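You operate a simulated robot arm through the tools that you are given. There is no shell and no other tool. Be economical: measure what you need, move in short steps, check, and stop when the job is done.

Carry out the task below with a simulated robot arm. There is one attempt and no reset: what you move stays moved.

JOB
Swap the empty core on the feeder for the beige tape and feed out 50 mm.
Fine: the core goes in the black tray; set the brake to the colour of the tape before feeding.

Only the result counts: the job must be done as asked and must still hold three seconds after the hand-in. Knocking over, shifting, dropping, spilling or breaking anything else fails it.

ROBOT AND FRAMES
A 7-joint arm with a two-finger parallel gripper, fixed in place. Base frame: the origin is at the foot of the arm, x ahead of it, y to its left, z up; the work surface is at about z = 0. Readings come in mm, rad, newtons and seconds.
With the tool pointing down near the work surface it reaches from about 240 to 620 mm from the base axis. Its first joint turns from -1.152 to 1.152 rad. Payload 2.6 kg.
The tool frame sits at the grasp point between the pads (the TCP): z along the fingers, y along the line on which they close. The tips reach 30 mm beyond it. Largest opening 94 mm; finger width 28, thickness 10; the body of the gripper, 50 by 96 mm, starts 55 mm behind the TCP.
Orientation is that of the tool frame in the base frame, as a unit quaternion [x, y, z, w]. With the fingers straight down and closing along the base's y, the tool's x points along the base's -x, its y along +y and its z along -z.

CONTROLS
- The arm moves only by the tool step_arm. Its argument "deltas" is a list of rows, each a list of 2 entries, a list of its own where there are three numbers: the shift along the tool's x, y, z in mm, then the turn, a rotation vector about the tool's x, y, z in rad. In form: [[[dx, dy, dz], [rx, ry, rz]], ...]. A call has 1 to 20 rows; each row shifts and turns the commanded pose from where the row before left it, along the tool's axes as they then stand. "hand" is the gripper command, from -1 (shut) to 1 (fully open), values between in proportion, set as the call begins (left out, the last holds). A row lasts 0.2 s, in which the tool goes at most 50 mm and 0.15 rad; a call with a longer step from one row to the next is refused whole, and so is a gripper value outside its range. A pose out of reach is approached as far as the arm can. The call stops where the force on the tool passes 40 N (or 10 N more than at its start, if that is more) or the arm is blocked; 0.2 s more then pass. Each finger travels about 72 mm/s and halts on what it meets, pressing with about 28 N; the grip force reading is that of the motor and also rises with nothing between the fingers. The clock runs only during rows and for 0.2 s after the last one: add rows that do not move to give the fingers time. It gives the time, the measured TCP pose, the force on the tool (base axes), the opening and the grip force at its end, in the units of the frame above (readings bear some noise), with the torque about the TCP (base axes, N m) and any sound that the robot's microphone picked up.
- Cameras (640 x 400 px; columns grow to the right, rows downward): "scene" is fixed at [11.9, 415.5, 568.9]; the picture's right is [-0.94, -0.34, 0.00], its down [-0.18, 0.50, -0.85] and it looks along [0.29, -0.80, -0.53] (base axes); focal length 317 px, centre (320, 200). "wrist" rides on the gripper at [76, 14, -102] in the tool frame; the picture's right is [-0.18, 0.98, 0.00], its down [-0.75, -0.14, -0.64] and it looks along [-0.63, -0.12, 0.77] (tool axes); focal length 243 px, centre (320, 200). There is no depth. A picture from a camera that has moved, and an enlarged one, comes with that camera's place and axes in the base frame and with its lens.
- capture(camera): a new picture of that camera. No time passes.
- inspect(camera, box): a new picture of the part [left, top, right, bottom] of that camera's present view, enlarged. No time passes.
- sign_off(): hands the job in; it is judged then, once.

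Work in short steps. Places have to be worked out from the pictures, the camera data and where the tool is seen: move nearer, look again, correct. Check each grasp and each placing, and mend what went wrong. You have 120 turns and 84 pictures in all, those below and enlarged ones among them. Open the gripper and draw the arm clear of the work before you hand the job in, unless the task says otherwise; then end with one line.

The tools are called after "Emit:" as a command line: name --argument value ..., lists and objects as JSON in quotes. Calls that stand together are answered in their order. step_arm: Moves the arm, as the interface text tells. Its arguments: {"type":"object","properties":{"deltas":{"type":"array"},"hand":{"type":"number"}},"required":["deltas"]} The other tools are called the same way: capture (camera) takes a picture; inspect (camera, box) takes an enlarged picture of a part of a camera's view; sign_off () hands the job in.

At the start:

```text
t: 0.0
eef_pos: [357.2, -51.1, 381.2]
orientation: [0.0, 1.0, 0.0, 0.0]
contact_force: [0.1, -0.3, -0.1]
ft_torque: [0.0, -0.01, -0.03]
opening: 93.9
grip_force: 0.0
```

scene: 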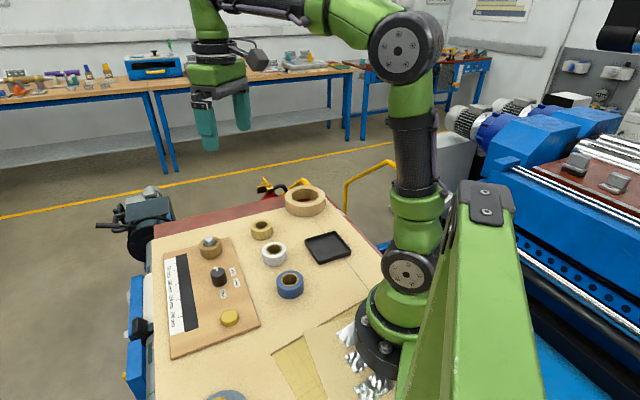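
wrist: 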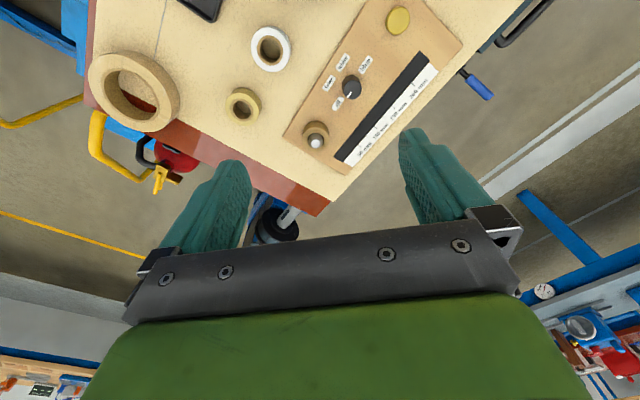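

I'll look more closely at the feeder board and the tapes before planning anything.

Emit:
inspect --camera "scene" --box '[150, 220, 270, 360]'

Emit:
inspect --camera "scene" --box '[230, 170, 360, 310]'

Emit:
inspect --camera "wrist" --box '[270, 0, 480, 180]'

```text
2.86 times, centred on (210, 290) of scene
camera zoom: at [11.9, 415.5, 568.9], right [-0.94, -0.34, 0.0], down [-0.18, 0.5, -0.85], along [0.29, -0.8, -0.53], focal length 906 px, centre (634, -57)
```

zoom: 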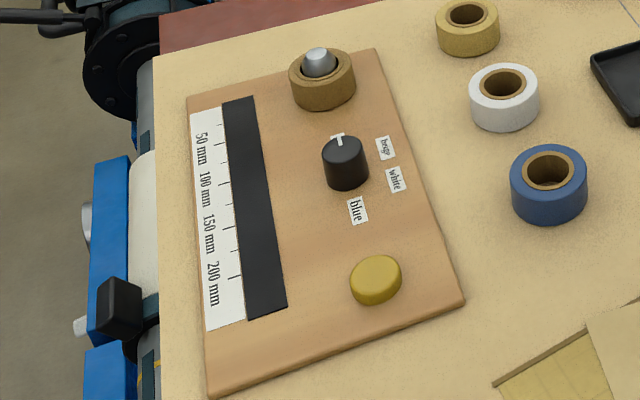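

```text
2.86 times, centred on (295, 240) of scene
camera zoom: at [11.9, 415.5, 568.9], right [-0.94, -0.34, 0.0], down [-0.18, 0.5, -0.85], along [0.29, -0.8, -0.53], focal length 906 px, centre (391, 86)
```

zoom: 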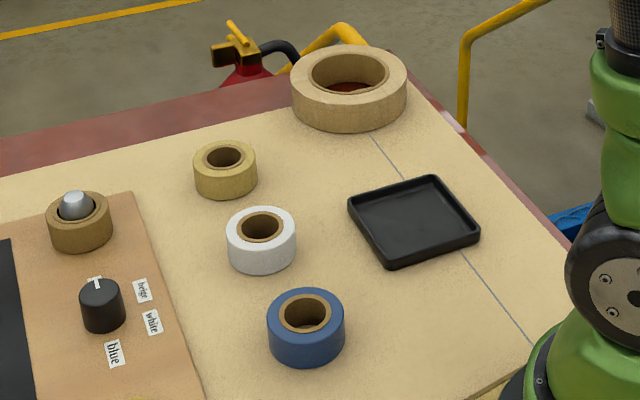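

```text
2.22 times, centred on (375, 90) of wrist
camera zoom: at [280.8, -36.8, 485.3], right [0.18, 0.98, 0.0], down [0.75, -0.14, 0.64], along [0.63, -0.12, -0.77], focal length 539 px, centre (198, 444)
```

zoom: 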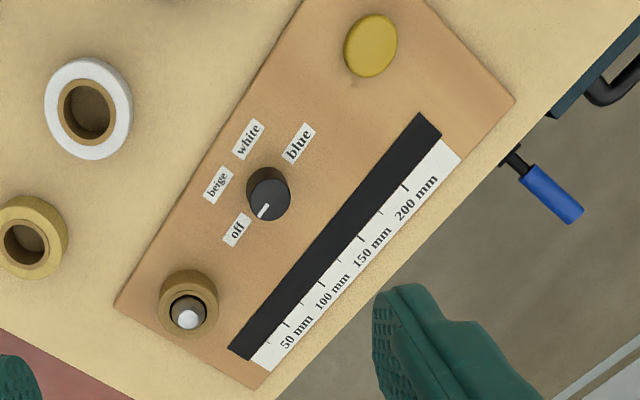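

The empty core sits on the spindle near (501,-89). The knob is near (412,-8), the button near (331,75), the small beige roll near (413,-211) and the tray near (219,-219). I'm moving above the core for a closer look.

Emit:
step_arm --deltas '[[[-24, -6.3, 30], [0, 0, 0]], [[-24, -6.3, 30], [0, 0, 0]], [[-24, -6.3, 30], [0, 0, 0]], [[-24, -6.3, 30], [0, 0, 0]], [[-24, -6.3, 30], [0, 0, 0]], [[-24, -6.3, 30], [0, 0, 0]], [[0, 0, 0], [0, 0, 0]]]' --hand 1

Emit:
capture --camera "wrist"

Emit:
capture --camera "scene"

```text
t: 1.6
eef_pos: [502.0, -85.7, 200.9]
orientation: [0.0, 1.0, 0.0, 0.0]
contact_force: [0.5, -0.1, 0.5]
ft_torque: [0.01, -0.02, -0.01]
opening: 93.6
grip_force: 0.1
```

```text
78 pictures are left
camera wrist: at [425.2, -72.3, 305.0], right [0.18, 0.98, 0.0], down [0.75, -0.14, 0.64], along [0.63, -0.12, -0.77], focal length 243 px, centre (320, 200)
```

wrist: 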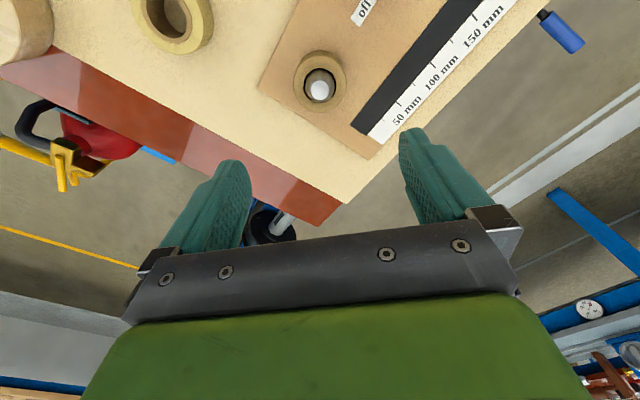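

```text
77 pictures are left
```

scene: 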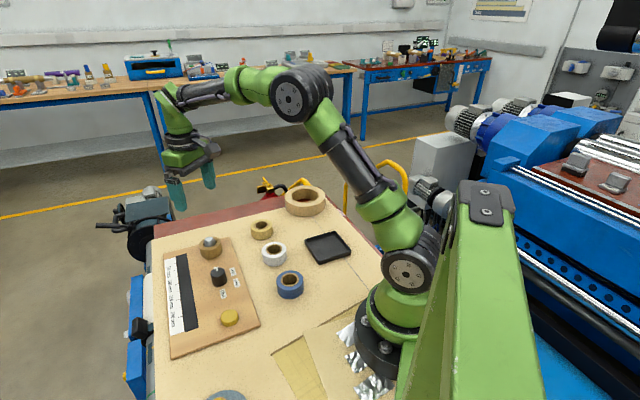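

Emit:
inspect --camera "wrist" --box '[270, 40, 370, 120]'

```text
5.00 times, centred on (320, 80) of wrist
camera zoom: at [425.2, -72.3, 305.0], right [0.18, 0.98, 0.0], down [0.75, -0.14, 0.64], along [0.63, -0.12, -0.77], focal length 1213 px, centre (320, 800)
```

zoom: 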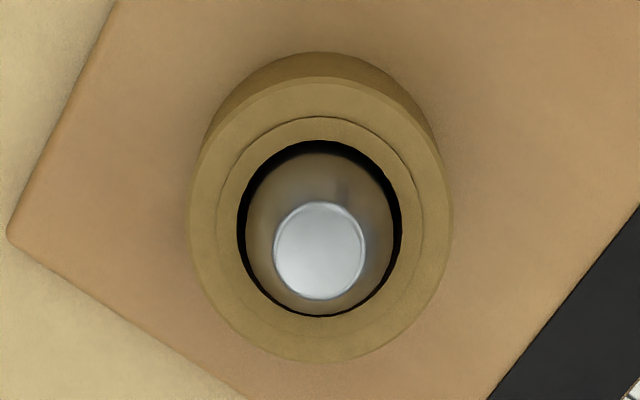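

The two views agree on the core at about (493.5,-85.5), with its top at z≈35 and about 57 mm across. I'm lowering the open fingers around it.

Emit:
step_arm --deltas '[[[8.5, 0, 30], [0, 0, 0]], [[0, 0, 35], [0, 0, 0]], [[0, 0, 35], [0, 0, 0]], [[0, 0, 30], [0, 0, 0]], [[0, 0, 18], [0, 0, 0]], [[0, 0, 0], [0, 0, 0]]]'

Emit:
capture --camera "wrist"

Emit:
inspect --camera "scene" --box '[150, 180, 270, 300]'

```text
t: 3.0
eef_pos: [493.1, -87.1, 54.6]
orientation: [0.0, 1.0, 0.0, 0.0]
contact_force: [0.1, 0.2, 0.0]
ft_torque: [0.01, 0.03, -0.01]
opening: 94.0
grip_force: 0.0
```

```text
75 pictures are left
camera wrist: at [416.0, -73.6, 157.7], right [0.18, 0.98, 0.0], down [0.75, -0.14, 0.64], along [0.63, -0.12, -0.77], focal length 243 px, centre (320, 200)
```

wrist: 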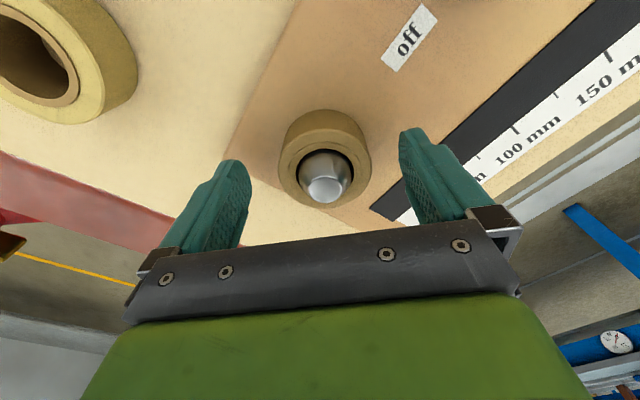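

```text
3.33 times, centred on (210, 240) of scene
camera zoom: at [11.9, 415.5, 568.9], right [-0.94, -0.34, 0.0], down [-0.18, 0.5, -0.85], along [0.29, -0.8, -0.53], focal length 1057 px, centre (687, 67)
```

zoom: 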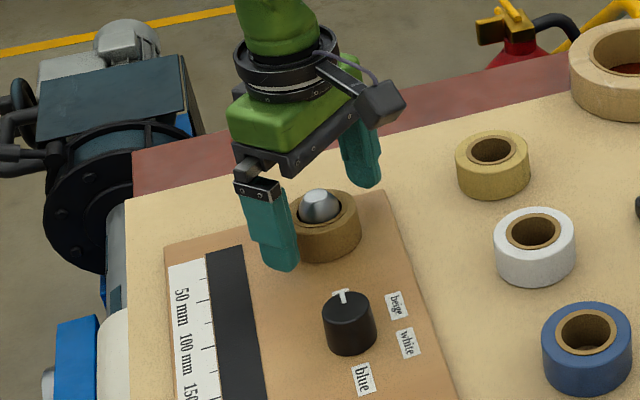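

The fingers straddle the core with even clearance. I'm going down 8 mm more, shifting 1.5 mm in y, then closing.

Emit:
step_arm --deltas '[[[0.5, 1.5, 5], [0, 0, 0]], [[0, 0, 3], [0, 0, 0]], [[0, 0, 0], [0, 0, 0]]]'

Emit:
step_arm --deltas '[[[0, 0, 0], [0, 0, 0]], [[0, 0, 0], [0, 0, 0]], [[0, 0, 0], [0, 0, 0]], [[0, 0, 0], [0, 0, 0]]]' --hand -1

Emit:
capture --camera "wrist"

```text
t: 3.8
eef_pos: [492.0, -85.3, 45.5]
orientation: [0.0, 1.0, 0.0, -0.001]
contact_force: [-0.8, -0.1, 0.3]
ft_torque: [0.0, 0.0, 0.0]
opening: 93.9
grip_force: 0.0
```

```text
t: 4.8
eef_pos: [492.7, -86.6, 46.3]
orientation: [0.0, 1.0, 0.0, 0.0]
contact_force: [0.4, -1.0, 0.2]
ft_torque: [0.01, 0.03, 0.0]
opening: 53.3
grip_force: 28.3
```

```text
73 pictures are left
camera wrist: at [415.7, -72.9, 149.7], right [0.18, 0.98, 0.0], down [0.75, -0.14, 0.64], along [0.63, -0.12, -0.77], focal length 243 px, centre (320, 200)
```

wrist: 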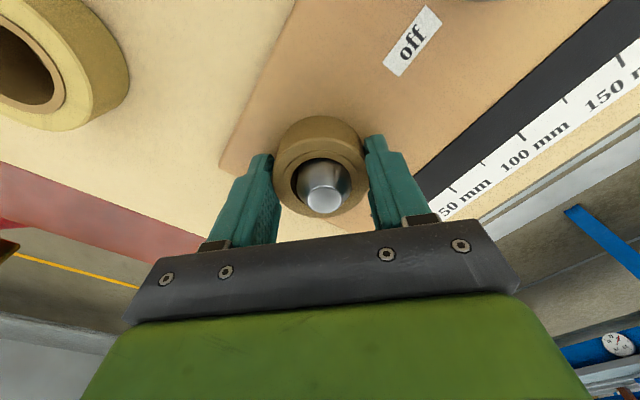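

The grip holds at 53.3 mm and 28 N. I'm lifting straight up and watching the force.

Emit:
step_arm --deltas '[[[0, 0, -10], [0, 0, 0]], [[0, 0, -10], [0, 0, 0]], [[0, 0, -15], [0, 0, 0]], [[0, 0, -25], [0, 0, 0]], [[0, 0, -35], [0, 0, 0]], [[0, 0, -35], [0, 0, 0]], [[0, 0, 0], [0, 0, 0]]]'

Emit:
capture --camera "wrist"

Emit:
inspect --camera "scene" --box '[150, 150, 270, 300]'

```text
t: 6.4
eef_pos: [492.3, -86.8, 175.4]
orientation: [0.0, 1.0, -0.001, 0.0]
contact_force: [-0.7, 0.6, 0.1]
ft_torque: [-0.02, 0.02, 0.0]
opening: 53.3
grip_force: 27.8
```

```text
72 pictures are left
camera wrist: at [415.3, -72.8, 279.4], right [0.18, 0.98, 0.0], down [0.75, -0.14, 0.64], along [0.63, -0.12, -0.77], focal length 243 px, centre (320, 200)
```

wrist: 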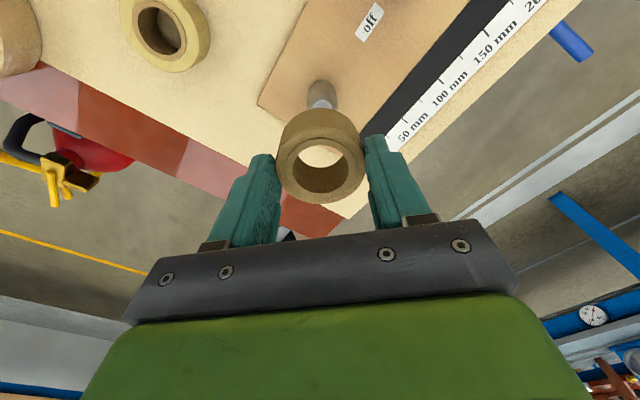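

```text
2.67 times, centred on (210, 225) of scene
camera zoom: at [11.9, 415.5, 568.9], right [-0.94, -0.34, 0.0], down [-0.18, 0.5, -0.85], along [0.29, -0.8, -0.53], focal length 845 px, centre (613, 133)
```

zoom: 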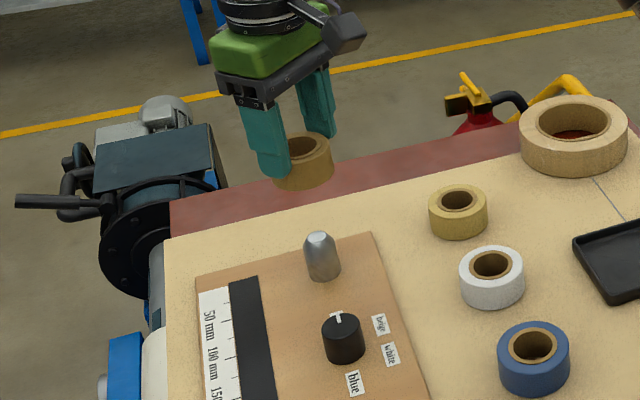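

The core came off cleanly and is held. I'm carrying it at height towards the tray, centred near (216,-213), which is a square of roughly 95 mm turned about 45°.

Emit:
step_arm --deltas '[[[34.5, -15.8, 0], [0, 0, 0]], [[34.5, -15.8, 0], [0, 0, 0]], [[34.5, -15.8, 0], [0, 0, 0]], [[34.5, -15.8, 0], [0, 0, 0]], [[34.5, -15.8, 0], [0, 0, 0]], [[34.5, -15.8, 0], [0, 0, 0]], [[34.5, -15.8, 0], [0, 0, 0]], [[34.5, -15.8, 0], [0, 0, 0]], [[0, 0, 0], [0, 0, 0]]]'

Emit:
capture --camera "wrist"

Emit:
inspect --camera "scene" --box '[230, 150, 390, 310]'

```text
t: 8.4
eef_pos: [216.2, -213.7, 173.6]
orientation: [0.0, 1.0, 0.0, 0.0]
contact_force: [-0.4, 0.0, 0.7]
ft_torque: [-0.02, -0.01, -0.02]
opening: 53.2
grip_force: 27.7
```

```text
70 pictures are left
camera wrist: at [139.5, -199.8, 277.2], right [0.18, 0.98, 0.0], down [0.75, -0.14, 0.64], along [0.63, -0.12, -0.77], focal length 243 px, centre (320, 200)
```

wrist: 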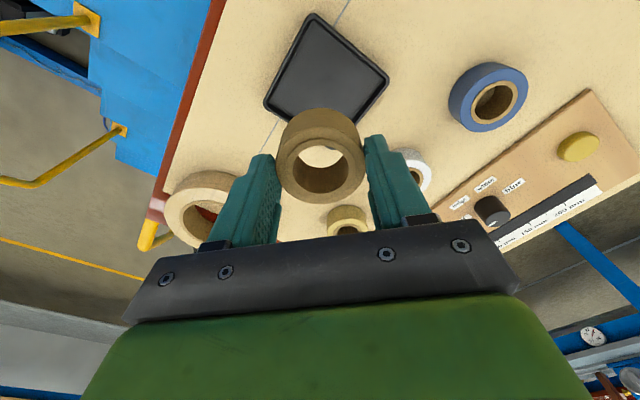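

```text
2.50 times, centred on (310, 230) of scene
camera zoom: at [11.9, 415.5, 568.9], right [-0.94, -0.34, 0.0], down [-0.18, 0.5, -0.85], along [0.29, -0.8, -0.53], focal length 793 px, centre (345, 125)
```

zoom: 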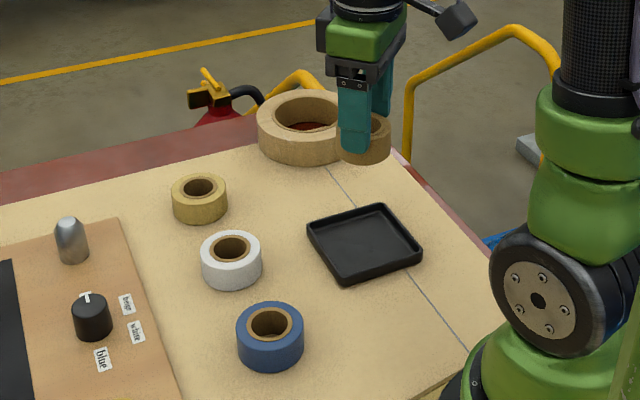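

Both views put the tray centre at about (214.5,-209). I'm centring and lowering to just above the floor.

Emit:
step_arm --deltas '[[[1.7, 4, 20], [0, 0, 0]], [[0, 0, 30], [0, 0, 0]], [[0, 0, 30], [0, 0, 0]], [[0, 0, 25], [0, 0, 0]], [[0, 0, 10], [0, 0, 0]], [[0, 0, 0], [0, 0, 0]]]'

Emit:
capture --camera "wrist"

Emit:
inspect --camera "scene" --box '[280, 190, 380, 290]'

```text
t: 9.8
eef_pos: [216.4, -207.9, 61.4]
orientation: [0.0, 1.0, 0.0, 0.0]
contact_force: [-0.4, 0.5, -0.4]
ft_torque: [0.01, 0.06, -0.01]
opening: 53.3
grip_force: 28.0
```

```text
68 pictures are left
camera wrist: at [138.5, -194.8, 164.4], right [0.18, 0.98, 0.0], down [0.75, -0.14, 0.64], along [0.63, -0.12, -0.77], focal length 243 px, centre (320, 200)
```

wrist: 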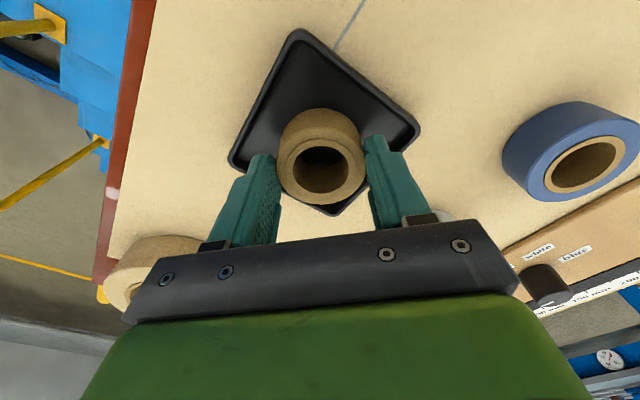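

```text
4.00 times, centred on (330, 240) of scene
camera zoom: at [11.9, 415.5, 568.9], right [-0.94, -0.34, 0.0], down [-0.18, 0.5, -0.85], along [0.29, -0.8, -0.53], focal length 1268 px, centre (280, 40)
```

zoom: 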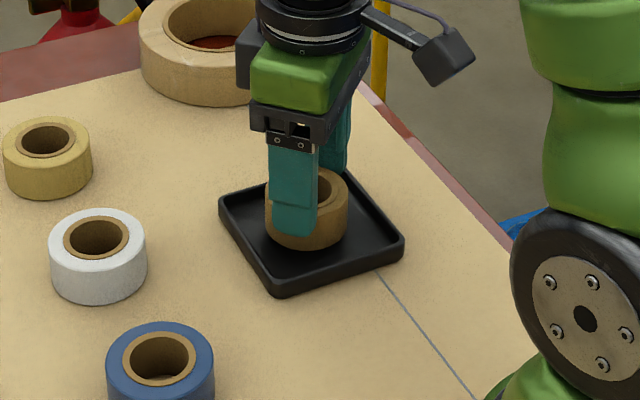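

The core is centred over the tray. I'm lowering in small steps until it touches.

Emit:
step_arm --deltas '[[[0, 0, 4], [0, 0, 0]], [[0, 0, 4], [0, 0, 0]], [[0, 0, 4], [0, 0, 0]], [[0, 0, 3], [0, 0, 0]], [[0, 0, 0], [0, 0, 0]]]'

Emit:
inspect --camera "scene" --box '[280, 190, 380, 290]'

```text
t: 11.0
eef_pos: [215.8, -209.0, 46.2]
orientation: [0.0, 1.0, -0.001, 0.0]
contact_force: [5.1, 7.4, 21.7]
ft_torque: [0.41, -0.22, -0.04]
opening: 53.4
grip_force: 27.5
```

```text
4.00 times, centred on (330, 240) of scene
camera zoom: at [11.8, 415.5, 568.9], right [-0.94, -0.34, 0.0], down [-0.18, 0.5, -0.85], along [0.29, -0.8, -0.53], focal length 1268 px, centre (280, 40)
```

zoom: 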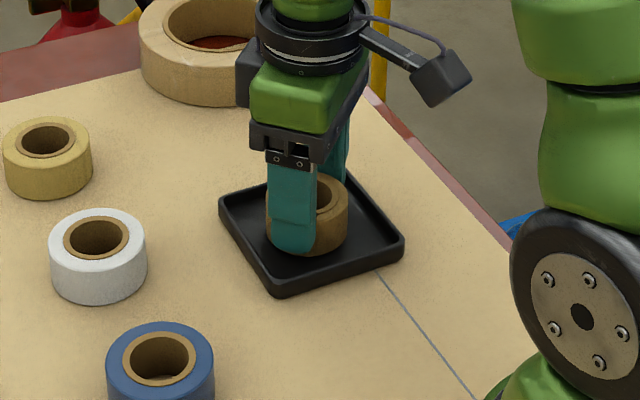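

The core touched down with the TCP at about 46 (22 N). I'm backing off 1 mm, opening partway and rising straight up.

Emit:
step_arm --deltas '[[[0, 0, -1.2], [0, 0, 0]], [[0, 0, 0], [0, 0, 0]]]'

Emit:
step_arm --deltas '[[[0, 0, 0], [0, 0, 0]], [[0, 0, 0], [0, 0, 0]], [[0, 0, -10], [0, 0, 0]], [[0, 0, -20], [0, 0, 0]], [[0, 0, -40], [0, 0, 0]], [[0, 0, -45], [0, 0, 0]], [[0, 0, 0], [0, 0, 0]]]' --hand 0.36

Emit:
capture --camera "wrist"

Emit:
inspect --camera "scene" --box '[230, 150, 390, 310]'

```text
t: 11.6
eef_pos: [213.6, -209.3, 46.0]
orientation: [0.001, 1.0, 0.0, 0.0]
contact_force: [0.8, -0.1, 0.0]
ft_torque: [-0.02, 0.0, 0.03]
opening: 53.6
grip_force: 27.3
```

```text
t: 13.2
eef_pos: [212.4, -207.8, 161.9]
orientation: [0.001, 1.0, 0.0, -0.001]
contact_force: [0.2, -0.1, 0.6]
ft_torque: [-0.01, -0.01, 0.01]
opening: 64.0
grip_force: 0.1
```

```text
65 pictures are left
camera wrist: at [136.4, -194.5, 265.5], right [0.18, 0.98, 0.0], down [0.75, -0.14, 0.64], along [0.63, -0.12, -0.77], focal length 243 px, centre (320, 200)
```

wrist: 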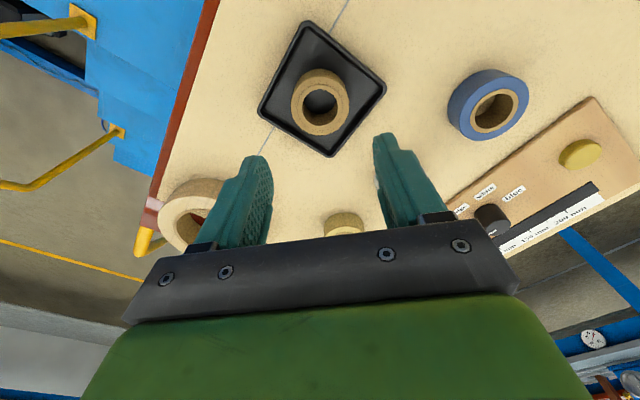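

```text
2.50 times, centred on (310, 230) of scene
camera zoom: at [11.9, 415.5, 568.9], right [-0.94, -0.34, 0.0], down [-0.18, 0.5, -0.85], along [0.29, -0.8, -0.53], focal length 793 px, centre (345, 125)
```

zoom: 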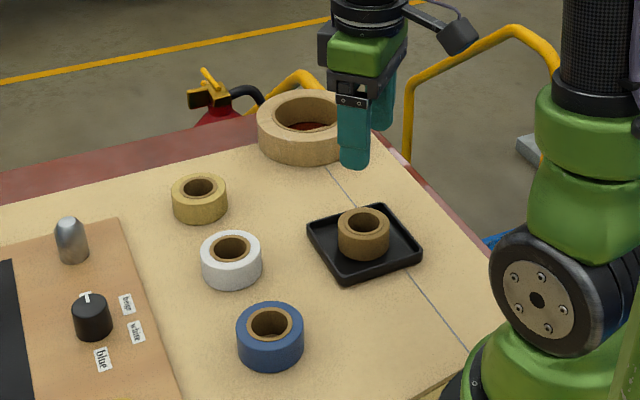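

The core is lying flat in the tray. The small beige roll matches the other cores, while the large tan roll is too wide for both the gripper and the spindle. I'm moving above the small roll.

Emit:
step_arm --deltas '[[[40, -0.6, -28], [0, 0, 0]], [[-48, 0, 0], [0, 0, 0]], [[-48, 0, 0], [0, 0, 0]], [[-48, 0, 0], [0, 0, 0]], [[-48, 0, 0], [0, 0, 0]], [[-48, -3, 0], [0, 0, 0]], [[0, 0, 0], [0, 0, 0]]]' --hand 1

Emit:
capture --camera "wrist"

```text
t: 14.8
eef_pos: [415.1, -210.1, 188.5]
orientation: [0.001, 1.0, 0.0, 0.0]
contact_force: [-0.1, 0.7, -0.4]
ft_torque: [0.0, 0.02, 0.01]
opening: 94.1
grip_force: 0.1
```

```text
63 pictures are left
camera wrist: at [338.2, -197.4, 292.6], right [0.18, 0.98, 0.0], down [0.75, -0.14, 0.64], along [0.63, -0.12, -0.77], focal length 243 px, centre (320, 200)
```

wrist: 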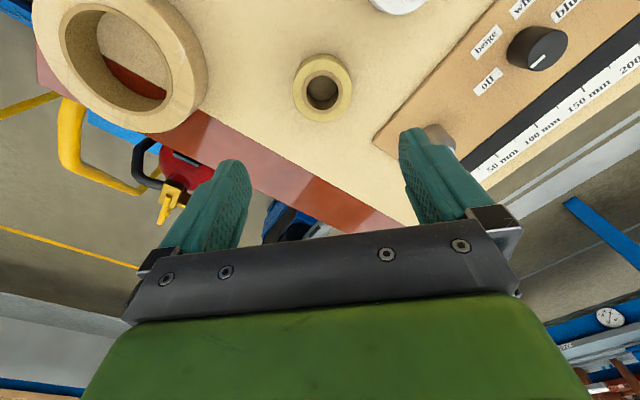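

Emit:
inspect --camera "wrist" --box '[272, 40, 372, 140]'

Emit:
inspect --camera "wrist" --box '[380, 0, 640, 180]'

Emit:
inspect --camera "scene" --box '[190, 210, 290, 310]'

```text
4.00 times, centred on (322, 90) of wrist
camera zoom: at [338.2, -197.4, 292.6], right [0.18, 0.98, 0.0], down [0.75, -0.14, 0.64], along [0.63, -0.12, -0.77], focal length 970 px, centre (312, 640)
```

zoom: 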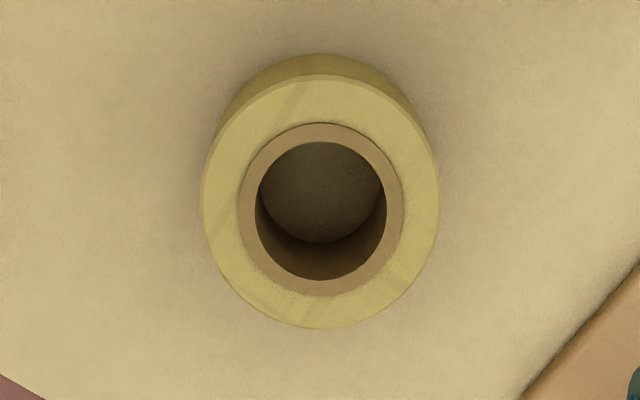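

```text
2.22 times, centred on (510, 90) of wrist
camera zoom: at [338.2, -197.4, 292.6], right [0.18, 0.98, 0.0], down [0.75, -0.14, 0.64], along [0.63, -0.12, -0.77], focal length 539 px, centre (-102, 444)
```

zoom: 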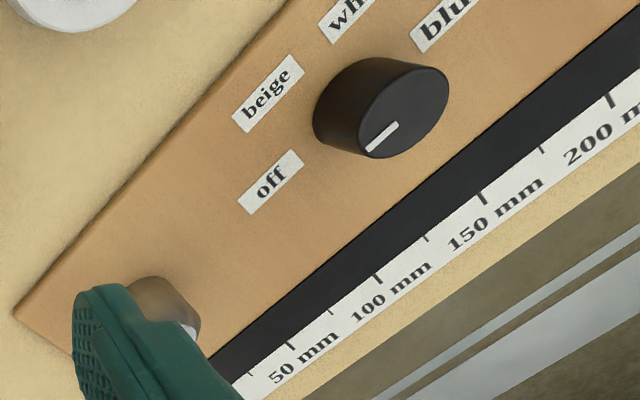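

```text
4.00 times, centred on (240, 260) of scene
camera zoom: at [11.9, 415.5, 568.9], right [-0.94, -0.34, 0.0], down [-0.18, 0.5, -0.85], along [0.29, -0.8, -0.53], focal length 1268 px, centre (640, -40)
```

zoom: 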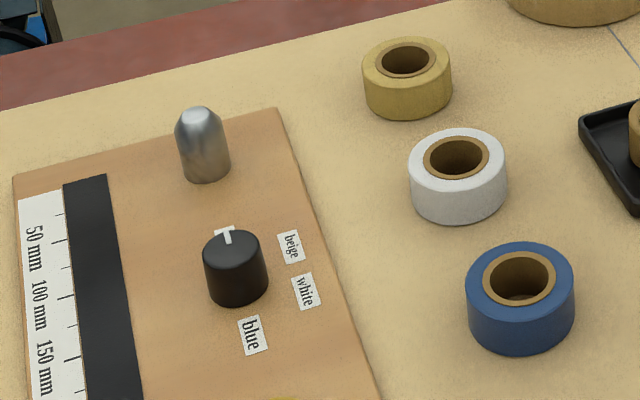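

The roll is about 61 mm across and centred near (411.5,-209.5). I'm lowering partway to re-check it from closer.

Emit:
step_arm --deltas '[[[3, 0.5, 40], [0, 0, 0]], [[0, 0, 45], [0, 0, 0]], [[0, 0, 35], [0, 0, 0]], [[0, 0, 0], [0, 0, 0]]]'

Emit:
capture --camera "wrist"

Emit:
inspect --camera "scene" --box '[220, 180, 310, 270]'

```text
t: 15.8
eef_pos: [412.8, -210.8, 69.0]
orientation: [0.001, 1.0, 0.0, 0.0]
contact_force: [-0.1, 0.0, -0.8]
ft_torque: [-0.03, 0.0, -0.01]
opening: 94.1
grip_force: 0.1
```

```text
59 pictures are left
camera wrist: at [335.1, -197.2, 173.1], right [0.19, 0.98, 0.0], down [0.75, -0.14, 0.64], along [0.63, -0.12, -0.77], focal length 243 px, centre (320, 200)
```

wrist: 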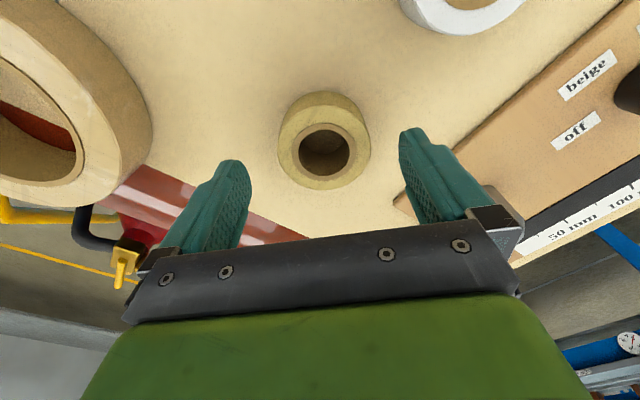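

```text
4.44 times, centred on (265, 225) of scene
camera zoom: at [11.9, 415.5, 568.9], right [-0.94, -0.34, 0.0], down [-0.18, 0.5, -0.85], along [0.29, -0.8, -0.53], focal length 1409 px, centre (564, 89)
```

zoom: 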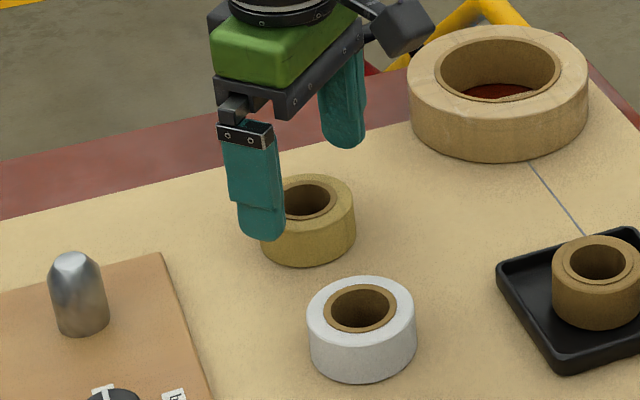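

The roll is at about (410.5,-209) with its top near z 27. I'm correcting slightly, descending and gripping.

Emit:
step_arm --deltas '[[[2, 1.5, 15], [0, 0, 0]], [[0, 0, 12], [0, 0, 0]], [[0, 0, 4], [0, 0, 0]], [[0, 0, 0], [0, 0, 0]]]'

Emit:
step_arm --deltas '[[[0, 0, 0], [0, 0, 0]], [[0, 0, 0], [0, 0, 0]], [[0, 0, 0], [0, 0, 0]], [[0, 0, 0], [0, 0, 0]]]' --hand -1

Emit:
capture --camera "wrist"

```text
t: 16.8
eef_pos: [410.3, -210.6, 38.3]
orientation: [0.0, 1.0, 0.0, 0.0]
contact_force: [-0.4, 0.3, -0.9]
ft_torque: [0.0, 0.0, 0.02]
opening: 94.1
grip_force: 0.2
```

```text
t: 17.8
eef_pos: [412.1, -211.0, 37.9]
orientation: [0.0, 1.0, -0.001, 0.0]
contact_force: [0.0, 0.3, -0.1]
ft_torque: [-0.01, 0.03, -0.03]
opening: 61.1
grip_force: 28.4
```

```text
57 pictures are left
camera wrist: at [334.2, -196.2, 142.4], right [0.18, 0.98, 0.0], down [0.75, -0.14, 0.64], along [0.63, -0.12, -0.77], focal length 243 px, centre (320, 200)
```

wrist: 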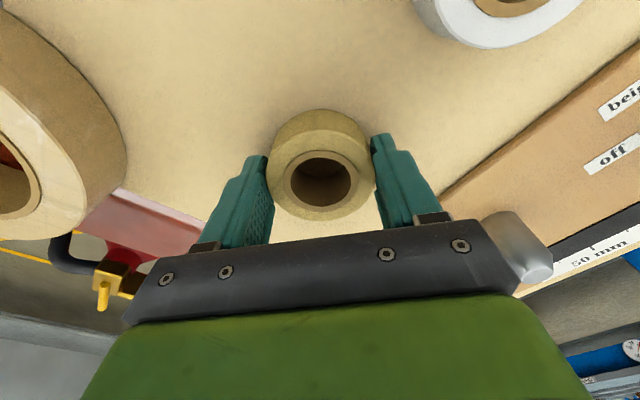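

Gripped at 61.1 mm. I'm lifting it clear and carrying it toward the spindle at height.

Emit:
step_arm --deltas '[[[0, 0, -15], [0, 0, 0]], [[0, 0, -40], [0, 0, 0]], [[0, 0, -45], [0, 0, 0]], [[0, 0, -30], [0, 0, 0]], [[-20.5, 31, 0], [0, 0, 0]], [[-20.5, 31, 0], [0, 0, 0]], [[-20.5, 31, 0], [0, 0, 0]], [[-20, 31, 0], [0, 0, 0]], [[0, 0, 0], [0, 0, 0]]]'

Emit:
capture --camera "wrist"

Emit:
inspect --camera "scene" --box '[150, 150, 270, 300]'

```text
t: 19.8
eef_pos: [490.4, -84.9, 169.2]
orientation: [0.001, 1.0, 0.0, 0.0]
contact_force: [-0.4, -0.1, -0.2]
ft_torque: [0.0, 0.01, -0.02]
opening: 61.1
grip_force: 27.9
```

```text
56 pictures are left
camera wrist: at [413.3, -71.4, 273.1], right [0.19, 0.98, 0.0], down [0.75, -0.14, 0.64], along [0.63, -0.12, -0.77], focal length 243 px, centre (320, 200)
```

wrist: 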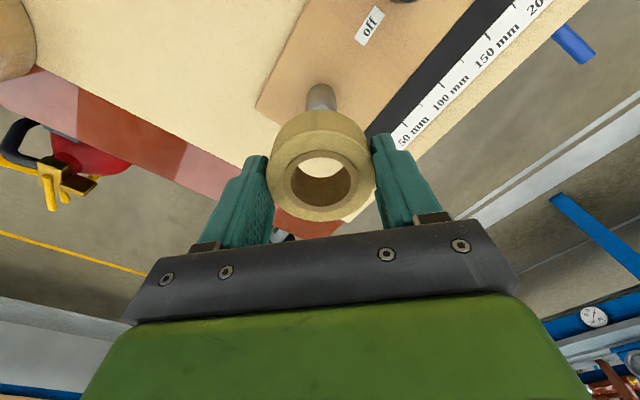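

```text
2.67 times, centred on (210, 225) of scene
camera zoom: at [11.9, 415.5, 568.9], right [-0.94, -0.34, 0.0], down [-0.18, 0.5, -0.85], along [0.29, -0.8, -0.53], focal length 845 px, centre (613, 133)
```

zoom: 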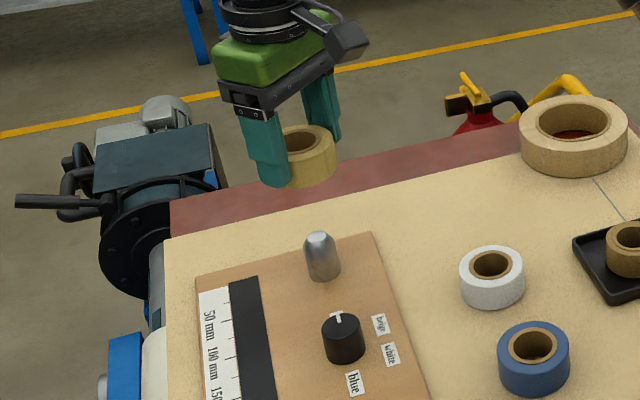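

Emit:
inspect --camera "wrist" --box '[260, 70, 385, 230]'

Emit:
inspect --camera "scene" --box '[230, 200, 310, 280]'

Emit:
inspect --camera "scene" --box '[245, 225, 295, 275]'

```text
2.50 times, centred on (322, 150) of wrist
camera zoom: at [413.3, -71.4, 273.1], right [0.19, 0.98, 0.0], down [0.75, -0.14, 0.64], along [0.63, -0.12, -0.77], focal length 606 px, centre (314, 325)
```

zoom: 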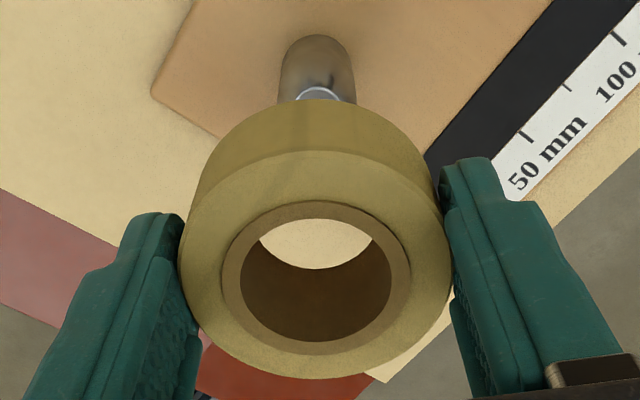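

```text
5.00 times, centred on (270, 240) of scene
camera zoom: at [11.9, 415.5, 568.9], right [-0.94, -0.34, 0.0], down [-0.18, 0.5, -0.85], along [0.29, -0.8, -0.53], focal length 1585 px, centre (570, 0)
```

zoom: 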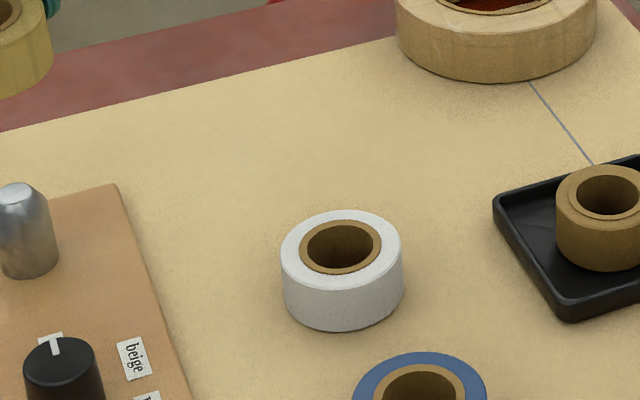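

```text
8.00 times, centred on (270, 250) of scene
camera zoom: at [11.9, 415.5, 568.9], right [-0.94, -0.34, 0.0], down [-0.18, 0.5, -0.85], along [0.29, -0.8, -0.53], focal length 2536 px, centre (720, -200)
```

zoom: 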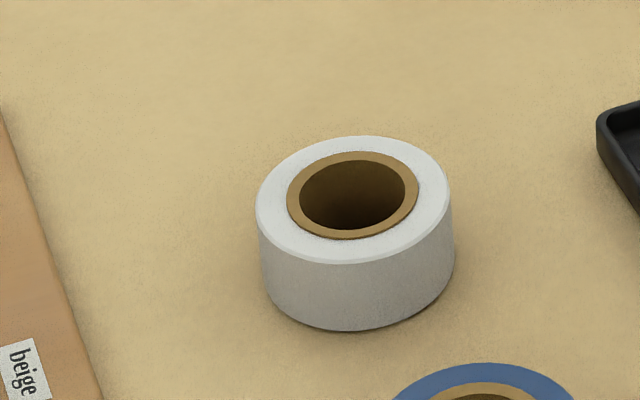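

The tape axis sits about 2.5 mm ahead of the TCP. The spindle axis is near (494,-85), with its tip at z≈56. I'm lowering to just above the tip to check alignment through the hole.

Emit:
step_arm --deltas '[[[-1, 0.3, 30], [0, 0, 0]], [[0, 0, 25], [0, 0, 0]], [[0, 0, 11], [0, 0, 0]], [[0, 0, 0], [0, 0, 0]]]'

Emit:
inspect --camera "wrist" --box '[260, 70, 385, 230]'

Emit:
inspect --camera "scene" --box '[170, 190, 250, 270]'

```text
t: 20.8
eef_pos: [492.3, -86.9, 103.0]
orientation: [0.001, 1.0, 0.001, -0.001]
contact_force: [0.7, 0.7, -0.8]
ft_torque: [0.0, 0.01, 0.0]
opening: 60.7
grip_force: 28.4
```

```text
2.50 times, centred on (322, 150) of wrist
camera zoom: at [414.6, -72.4, 206.8], right [0.18, 0.98, 0.0], down [0.75, -0.14, 0.64], along [0.63, -0.12, -0.77], focal length 606 px, centre (314, 325)
```

zoom: 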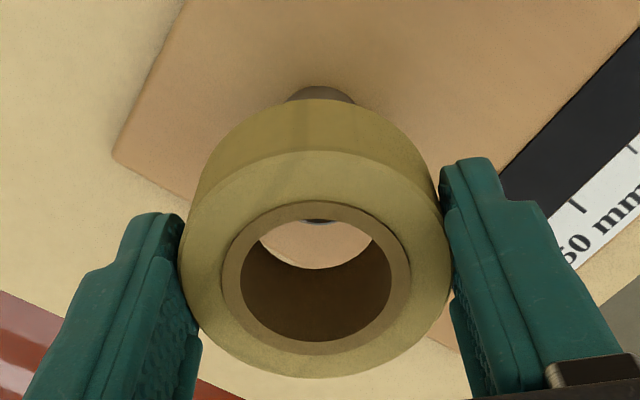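

```text
5.00 times, centred on (210, 230) of scene
camera zoom: at [11.9, 415.5, 568.9], right [-0.94, -0.34, 0.0], down [-0.18, 0.5, -0.85], along [0.29, -0.8, -0.53], focal length 1585 px, centre (870, 50)
```

zoom: 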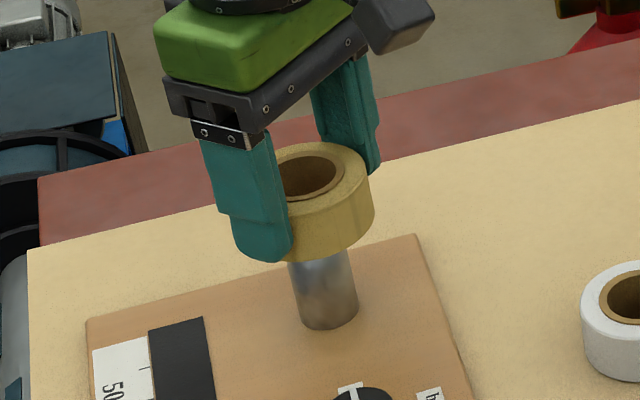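

The tape appears coaxial with the spindle to within about 1–2 mm, and the tip taper will guide it. I'm lowering in small steps with the force monitored.

Emit:
step_arm --deltas '[[[-0.7, 0, 5], [0, 0, 0]], [[0, 0, 5], [0, 0, 0]], [[0, 0, 5], [0, 0, 0]], [[0, 0, 5], [0, 0, 0]], [[0, 0, 4], [0, 0, 0]], [[0, 0, 0], [0, 0, 0]]]'

Emit:
inspect --camera "wrist" --box '[260, 70, 385, 230]'

Emit:
inspect --camera "scene" --box '[170, 200, 250, 280]'

```text
t: 22.2
eef_pos: [493.3, -87.0, 77.4]
orientation: [0.0, 1.0, 0.0, 0.0]
contact_force: [-0.4, 0.4, -1.0]
ft_torque: [0.04, -0.02, 0.02]
opening: 61.0
grip_force: 27.8
```

```text
2.50 times, centred on (322, 150) of wrist
camera zoom: at [416.2, -73.1, 182.4], right [0.18, 0.98, 0.0], down [0.75, -0.14, 0.64], along [0.63, -0.12, -0.77], focal length 606 px, centre (314, 325)
```

zoom: 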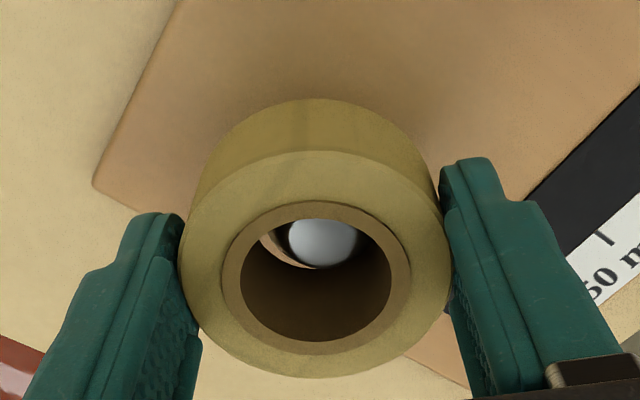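

```text
5.00 times, centred on (210, 240) of scene
camera zoom: at [11.9, 415.5, 568.9], right [-0.94, -0.34, 0.0], down [-0.18, 0.5, -0.85], along [0.29, -0.8, -0.53], focal length 1585 px, centre (870, 0)
```

zoom: 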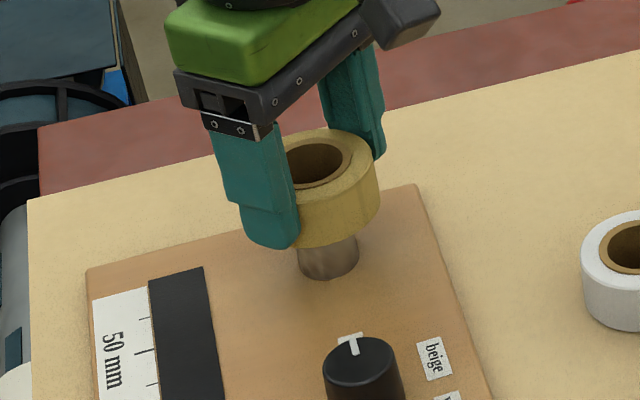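

Through the hole, the spindle tip sits about 2.3 mm to +y of the tape axis and about 1 mm to -x. I'm correcting that before lowering further.

Emit:
step_arm --deltas '[[[0.8, 2.2, 0], [0, 0, 0]], [[0, 0, 4], [0, 0, 0]], [[0, 0, 4], [0, 0, 0]], [[0, 0, 0], [0, 0, 0]]]'

Emit:
inspect --camera "wrist" --box '[260, 70, 385, 230]'

```text
t: 23.2
eef_pos: [492.9, -84.6, 71.0]
orientation: [0.0, 1.0, 0.0, -0.001]
contact_force: [-0.4, 0.0, -0.4]
ft_torque: [0.04, -0.03, -0.03]
opening: 60.8
grip_force: 28.5
```

```text
2.50 times, centred on (322, 150) of wrist
camera zoom: at [415.4, -70.6, 174.7], right [0.18, 0.98, 0.0], down [0.75, -0.14, 0.64], along [0.63, -0.12, -0.77], focal length 606 px, centre (314, 325)
```

zoom: 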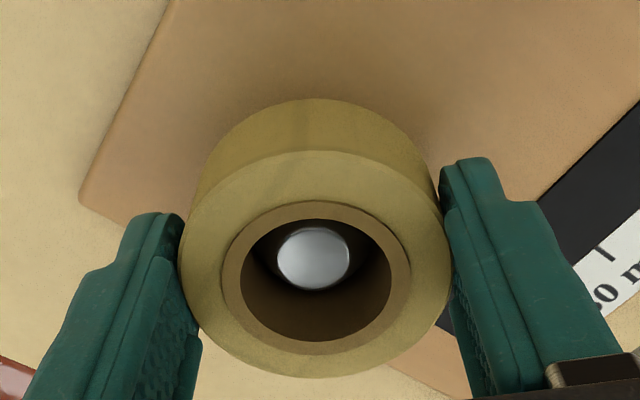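

The tip is centred in the hole. I'm continuing down.

Emit:
step_arm --deltas '[[[0.4, 0, 4], [0, 0, 0]], [[0, 0, 4], [0, 0, 0]], [[0, 0, 4], [0, 0, 0]], [[0, 0, 4], [0, 0, 0]], [[0, 0, 0], [0, 0, 0]]]'

Emit:
inspect --camera "wrist" --box '[260, 70, 385, 230]'

Emit:
inspect --camera "scene" --box '[170, 200, 250, 280]'

```text
t: 24.4
eef_pos: [491.7, -85.3, 55.3]
orientation: [0.0, 1.0, 0.0, 0.0]
contact_force: [0.2, -0.2, 0.5]
ft_torque: [0.0, 0.01, -0.03]
opening: 60.9
grip_force: 28.2
```

```text
2.50 times, centred on (322, 150) of wrist
camera zoom: at [414.7, -70.9, 158.7], right [0.18, 0.98, 0.0], down [0.75, -0.14, 0.64], along [0.63, -0.12, -0.77], focal length 606 px, centre (314, 325)
```

zoom: 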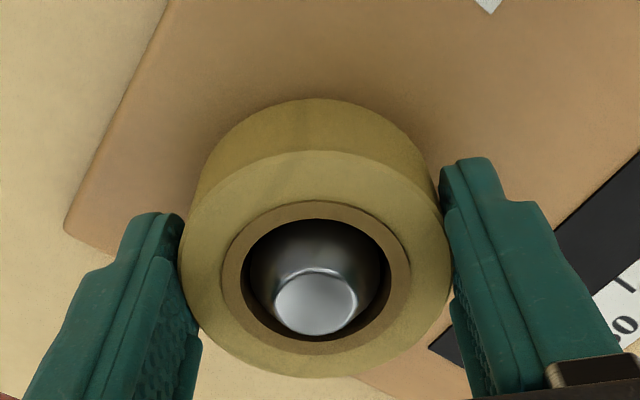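

```text
5.00 times, centred on (210, 240) of scene
camera zoom: at [11.9, 415.5, 568.9], right [-0.94, -0.34, 0.0], down [-0.18, 0.5, -0.85], along [0.29, -0.8, -0.53], focal length 1585 px, centre (870, 0)
```

zoom: 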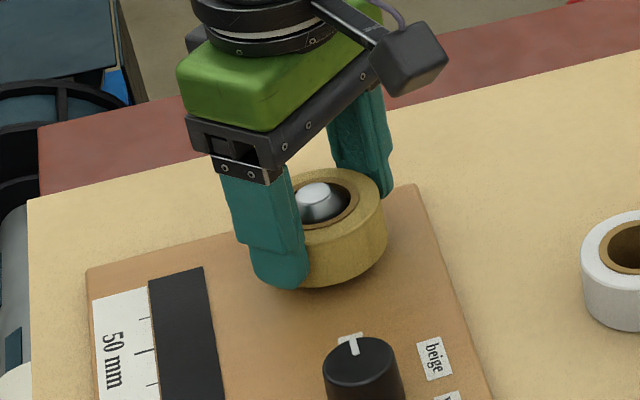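

No contact so far and the spindle is well inside the hole. I'm lowering the last bit until it seats, expected near TCP 47.

Emit:
step_arm --deltas '[[[0, 0, 3], [0, 0, 0]], [[0, 0, 3], [0, 0, 0]], [[0, 0, 2], [0, 0, 0]], [[0, 0, 2], [0, 0, 0]], [[0, 0, 0], [0, 0, 0]]]'

Emit:
inspect --camera "scene" --box '[170, 200, 250, 280]'

```text
t: 25.6
eef_pos: [493.1, -85.3, 45.3]
orientation: [0.001, 1.0, 0.0, 0.002]
contact_force: [-9.5, 0.5, 26.8]
ft_torque: [0.21, 0.28, 0.08]
opening: 60.9
grip_force: 27.9
```

```text
5.00 times, centred on (210, 240) of scene
camera zoom: at [11.7, 415.5, 568.9], right [-0.94, -0.34, 0.0], down [-0.18, 0.5, -0.85], along [0.29, -0.8, -0.53], focal length 1585 px, centre (870, 0)
```

zoom: 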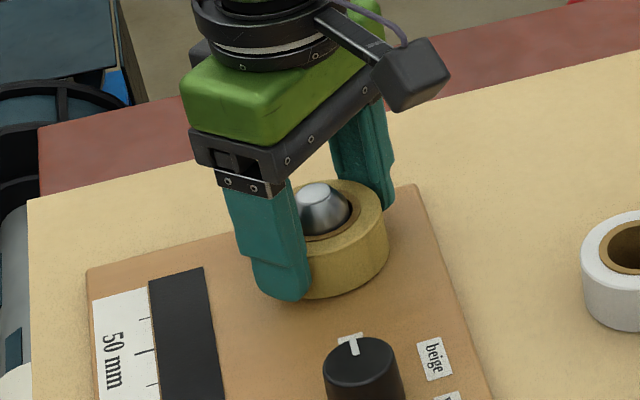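

It has seated, with 27 N upward at TCP ≈45. I'm relaxing slightly, releasing and rising.

Emit:
step_arm --deltas '[[[0, 0, -1.2], [0, 0, 0]], [[0, 0, 0], [0, 0, 0]]]'

Emit:
step_arm --deltas '[[[0, 0, 0], [0, 0, 0]], [[0, 0, 0], [0, 0, 0]], [[0, 0, -10], [0, 0, 0]], [[0, 0, -20], [0, 0, 0]], [[0, 0, -40], [0, 0, 0]], [[0, 0, -45], [0, 0, 0]], [[0, 0, -20], [0, 0, 0]], [[0, 0, 0], [0, 0, 0]]]' --hand 0.7

Emit:
capture --camera "wrist"

Emit:
inspect --camera "scene" --box '[150, 220, 260, 360]'

```text
t: 26.2
eef_pos: [492.6, -84.8, 45.7]
orientation: [0.0, 1.0, -0.002, 0.002]
contact_force: [5.4, -0.9, 13.6]
ft_torque: [0.23, -0.22, -0.08]
opening: 61.0
grip_force: 28.3
```

```text
t: 28.0
eef_pos: [491.2, -83.9, 180.4]
orientation: [0.0, 1.0, 0.0, 0.0]
contact_force: [0.1, -0.4, -0.3]
ft_torque: [-0.01, -0.03, 0.02]
opening: 79.6
grip_force: 0.0
```

```text
43 pictures are left
camera wrist: at [414.3, -70.9, 284.1], right [0.18, 0.98, 0.0], down [0.75, -0.14, 0.64], along [0.63, -0.12, -0.77], focal length 243 px, centre (320, 200)
```

wrist: 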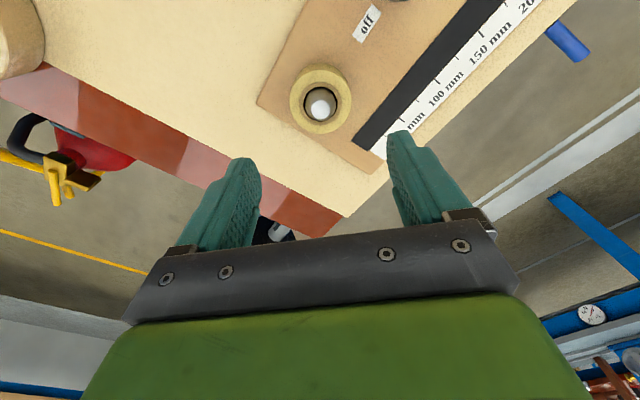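

```text
2.86 times, centred on (205, 290) of scene
camera zoom: at [11.9, 415.5, 568.9], right [-0.94, -0.34, 0.0], down [-0.18, 0.5, -0.85], along [0.29, -0.8, -0.53], focal length 906 px, centre (649, -57)
```

zoom: 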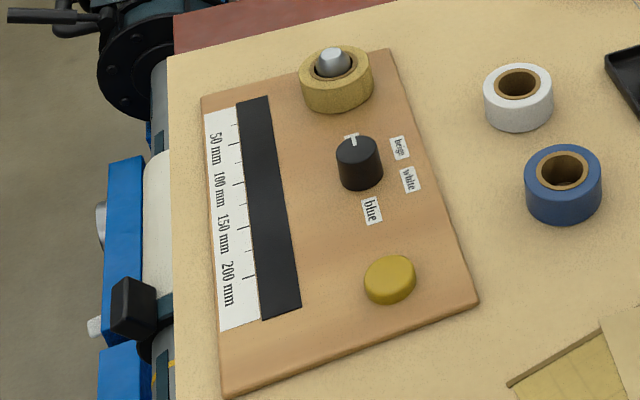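

The tape is seated flat on the spindle. Next I'm moving above the knob, near (412,-8).

Emit:
step_arm --deltas '[[[26, 25, 0], [0, 0, 0]], [[26, 25, 0], [0, 0, 0]], [[27, 26, 0], [0, 0, 0]], [[0, 0, 20], [0, 0, 0]], [[0, 0, 0], [0, 0, 0]]]'

Emit:
capture --camera "wrist"

Emit:
inspect --camera "wrist" --box '[250, 20, 390, 160]'

```text
t: 29.2
eef_pos: [415.0, -11.0, 159.9]
orientation: [0.0, 1.0, 0.0, 0.0]
contact_force: [0.1, 0.9, -0.2]
ft_torque: [-0.01, 0.0, -0.01]
opening: 79.9
grip_force: 0.0
```

```text
41 pictures are left
camera wrist: at [337.2, 4.2, 264.8], right [0.18, 0.98, 0.0], down [0.75, -0.14, 0.64], along [0.63, -0.12, -0.77], focal length 243 px, centre (320, 200)
```

wrist: 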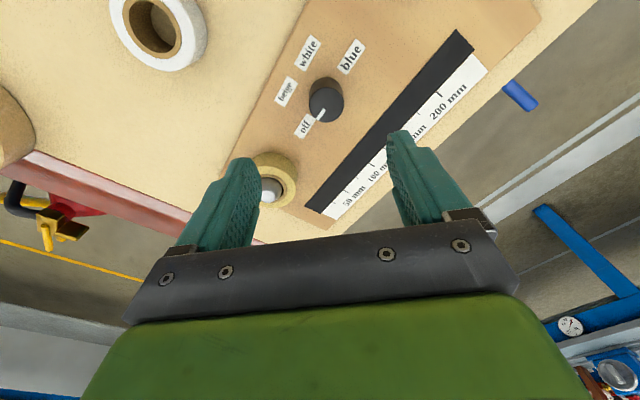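

```text
2.86 times, centred on (320, 90) of wrist
camera zoom: at [337.2, 4.2, 264.8], right [0.18, 0.98, 0.0], down [0.75, -0.14, 0.64], along [0.63, -0.12, -0.77], focal length 693 px, centre (320, 514)
```

zoom: 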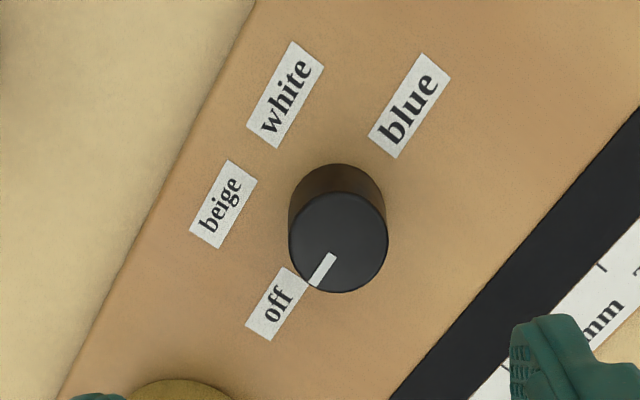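

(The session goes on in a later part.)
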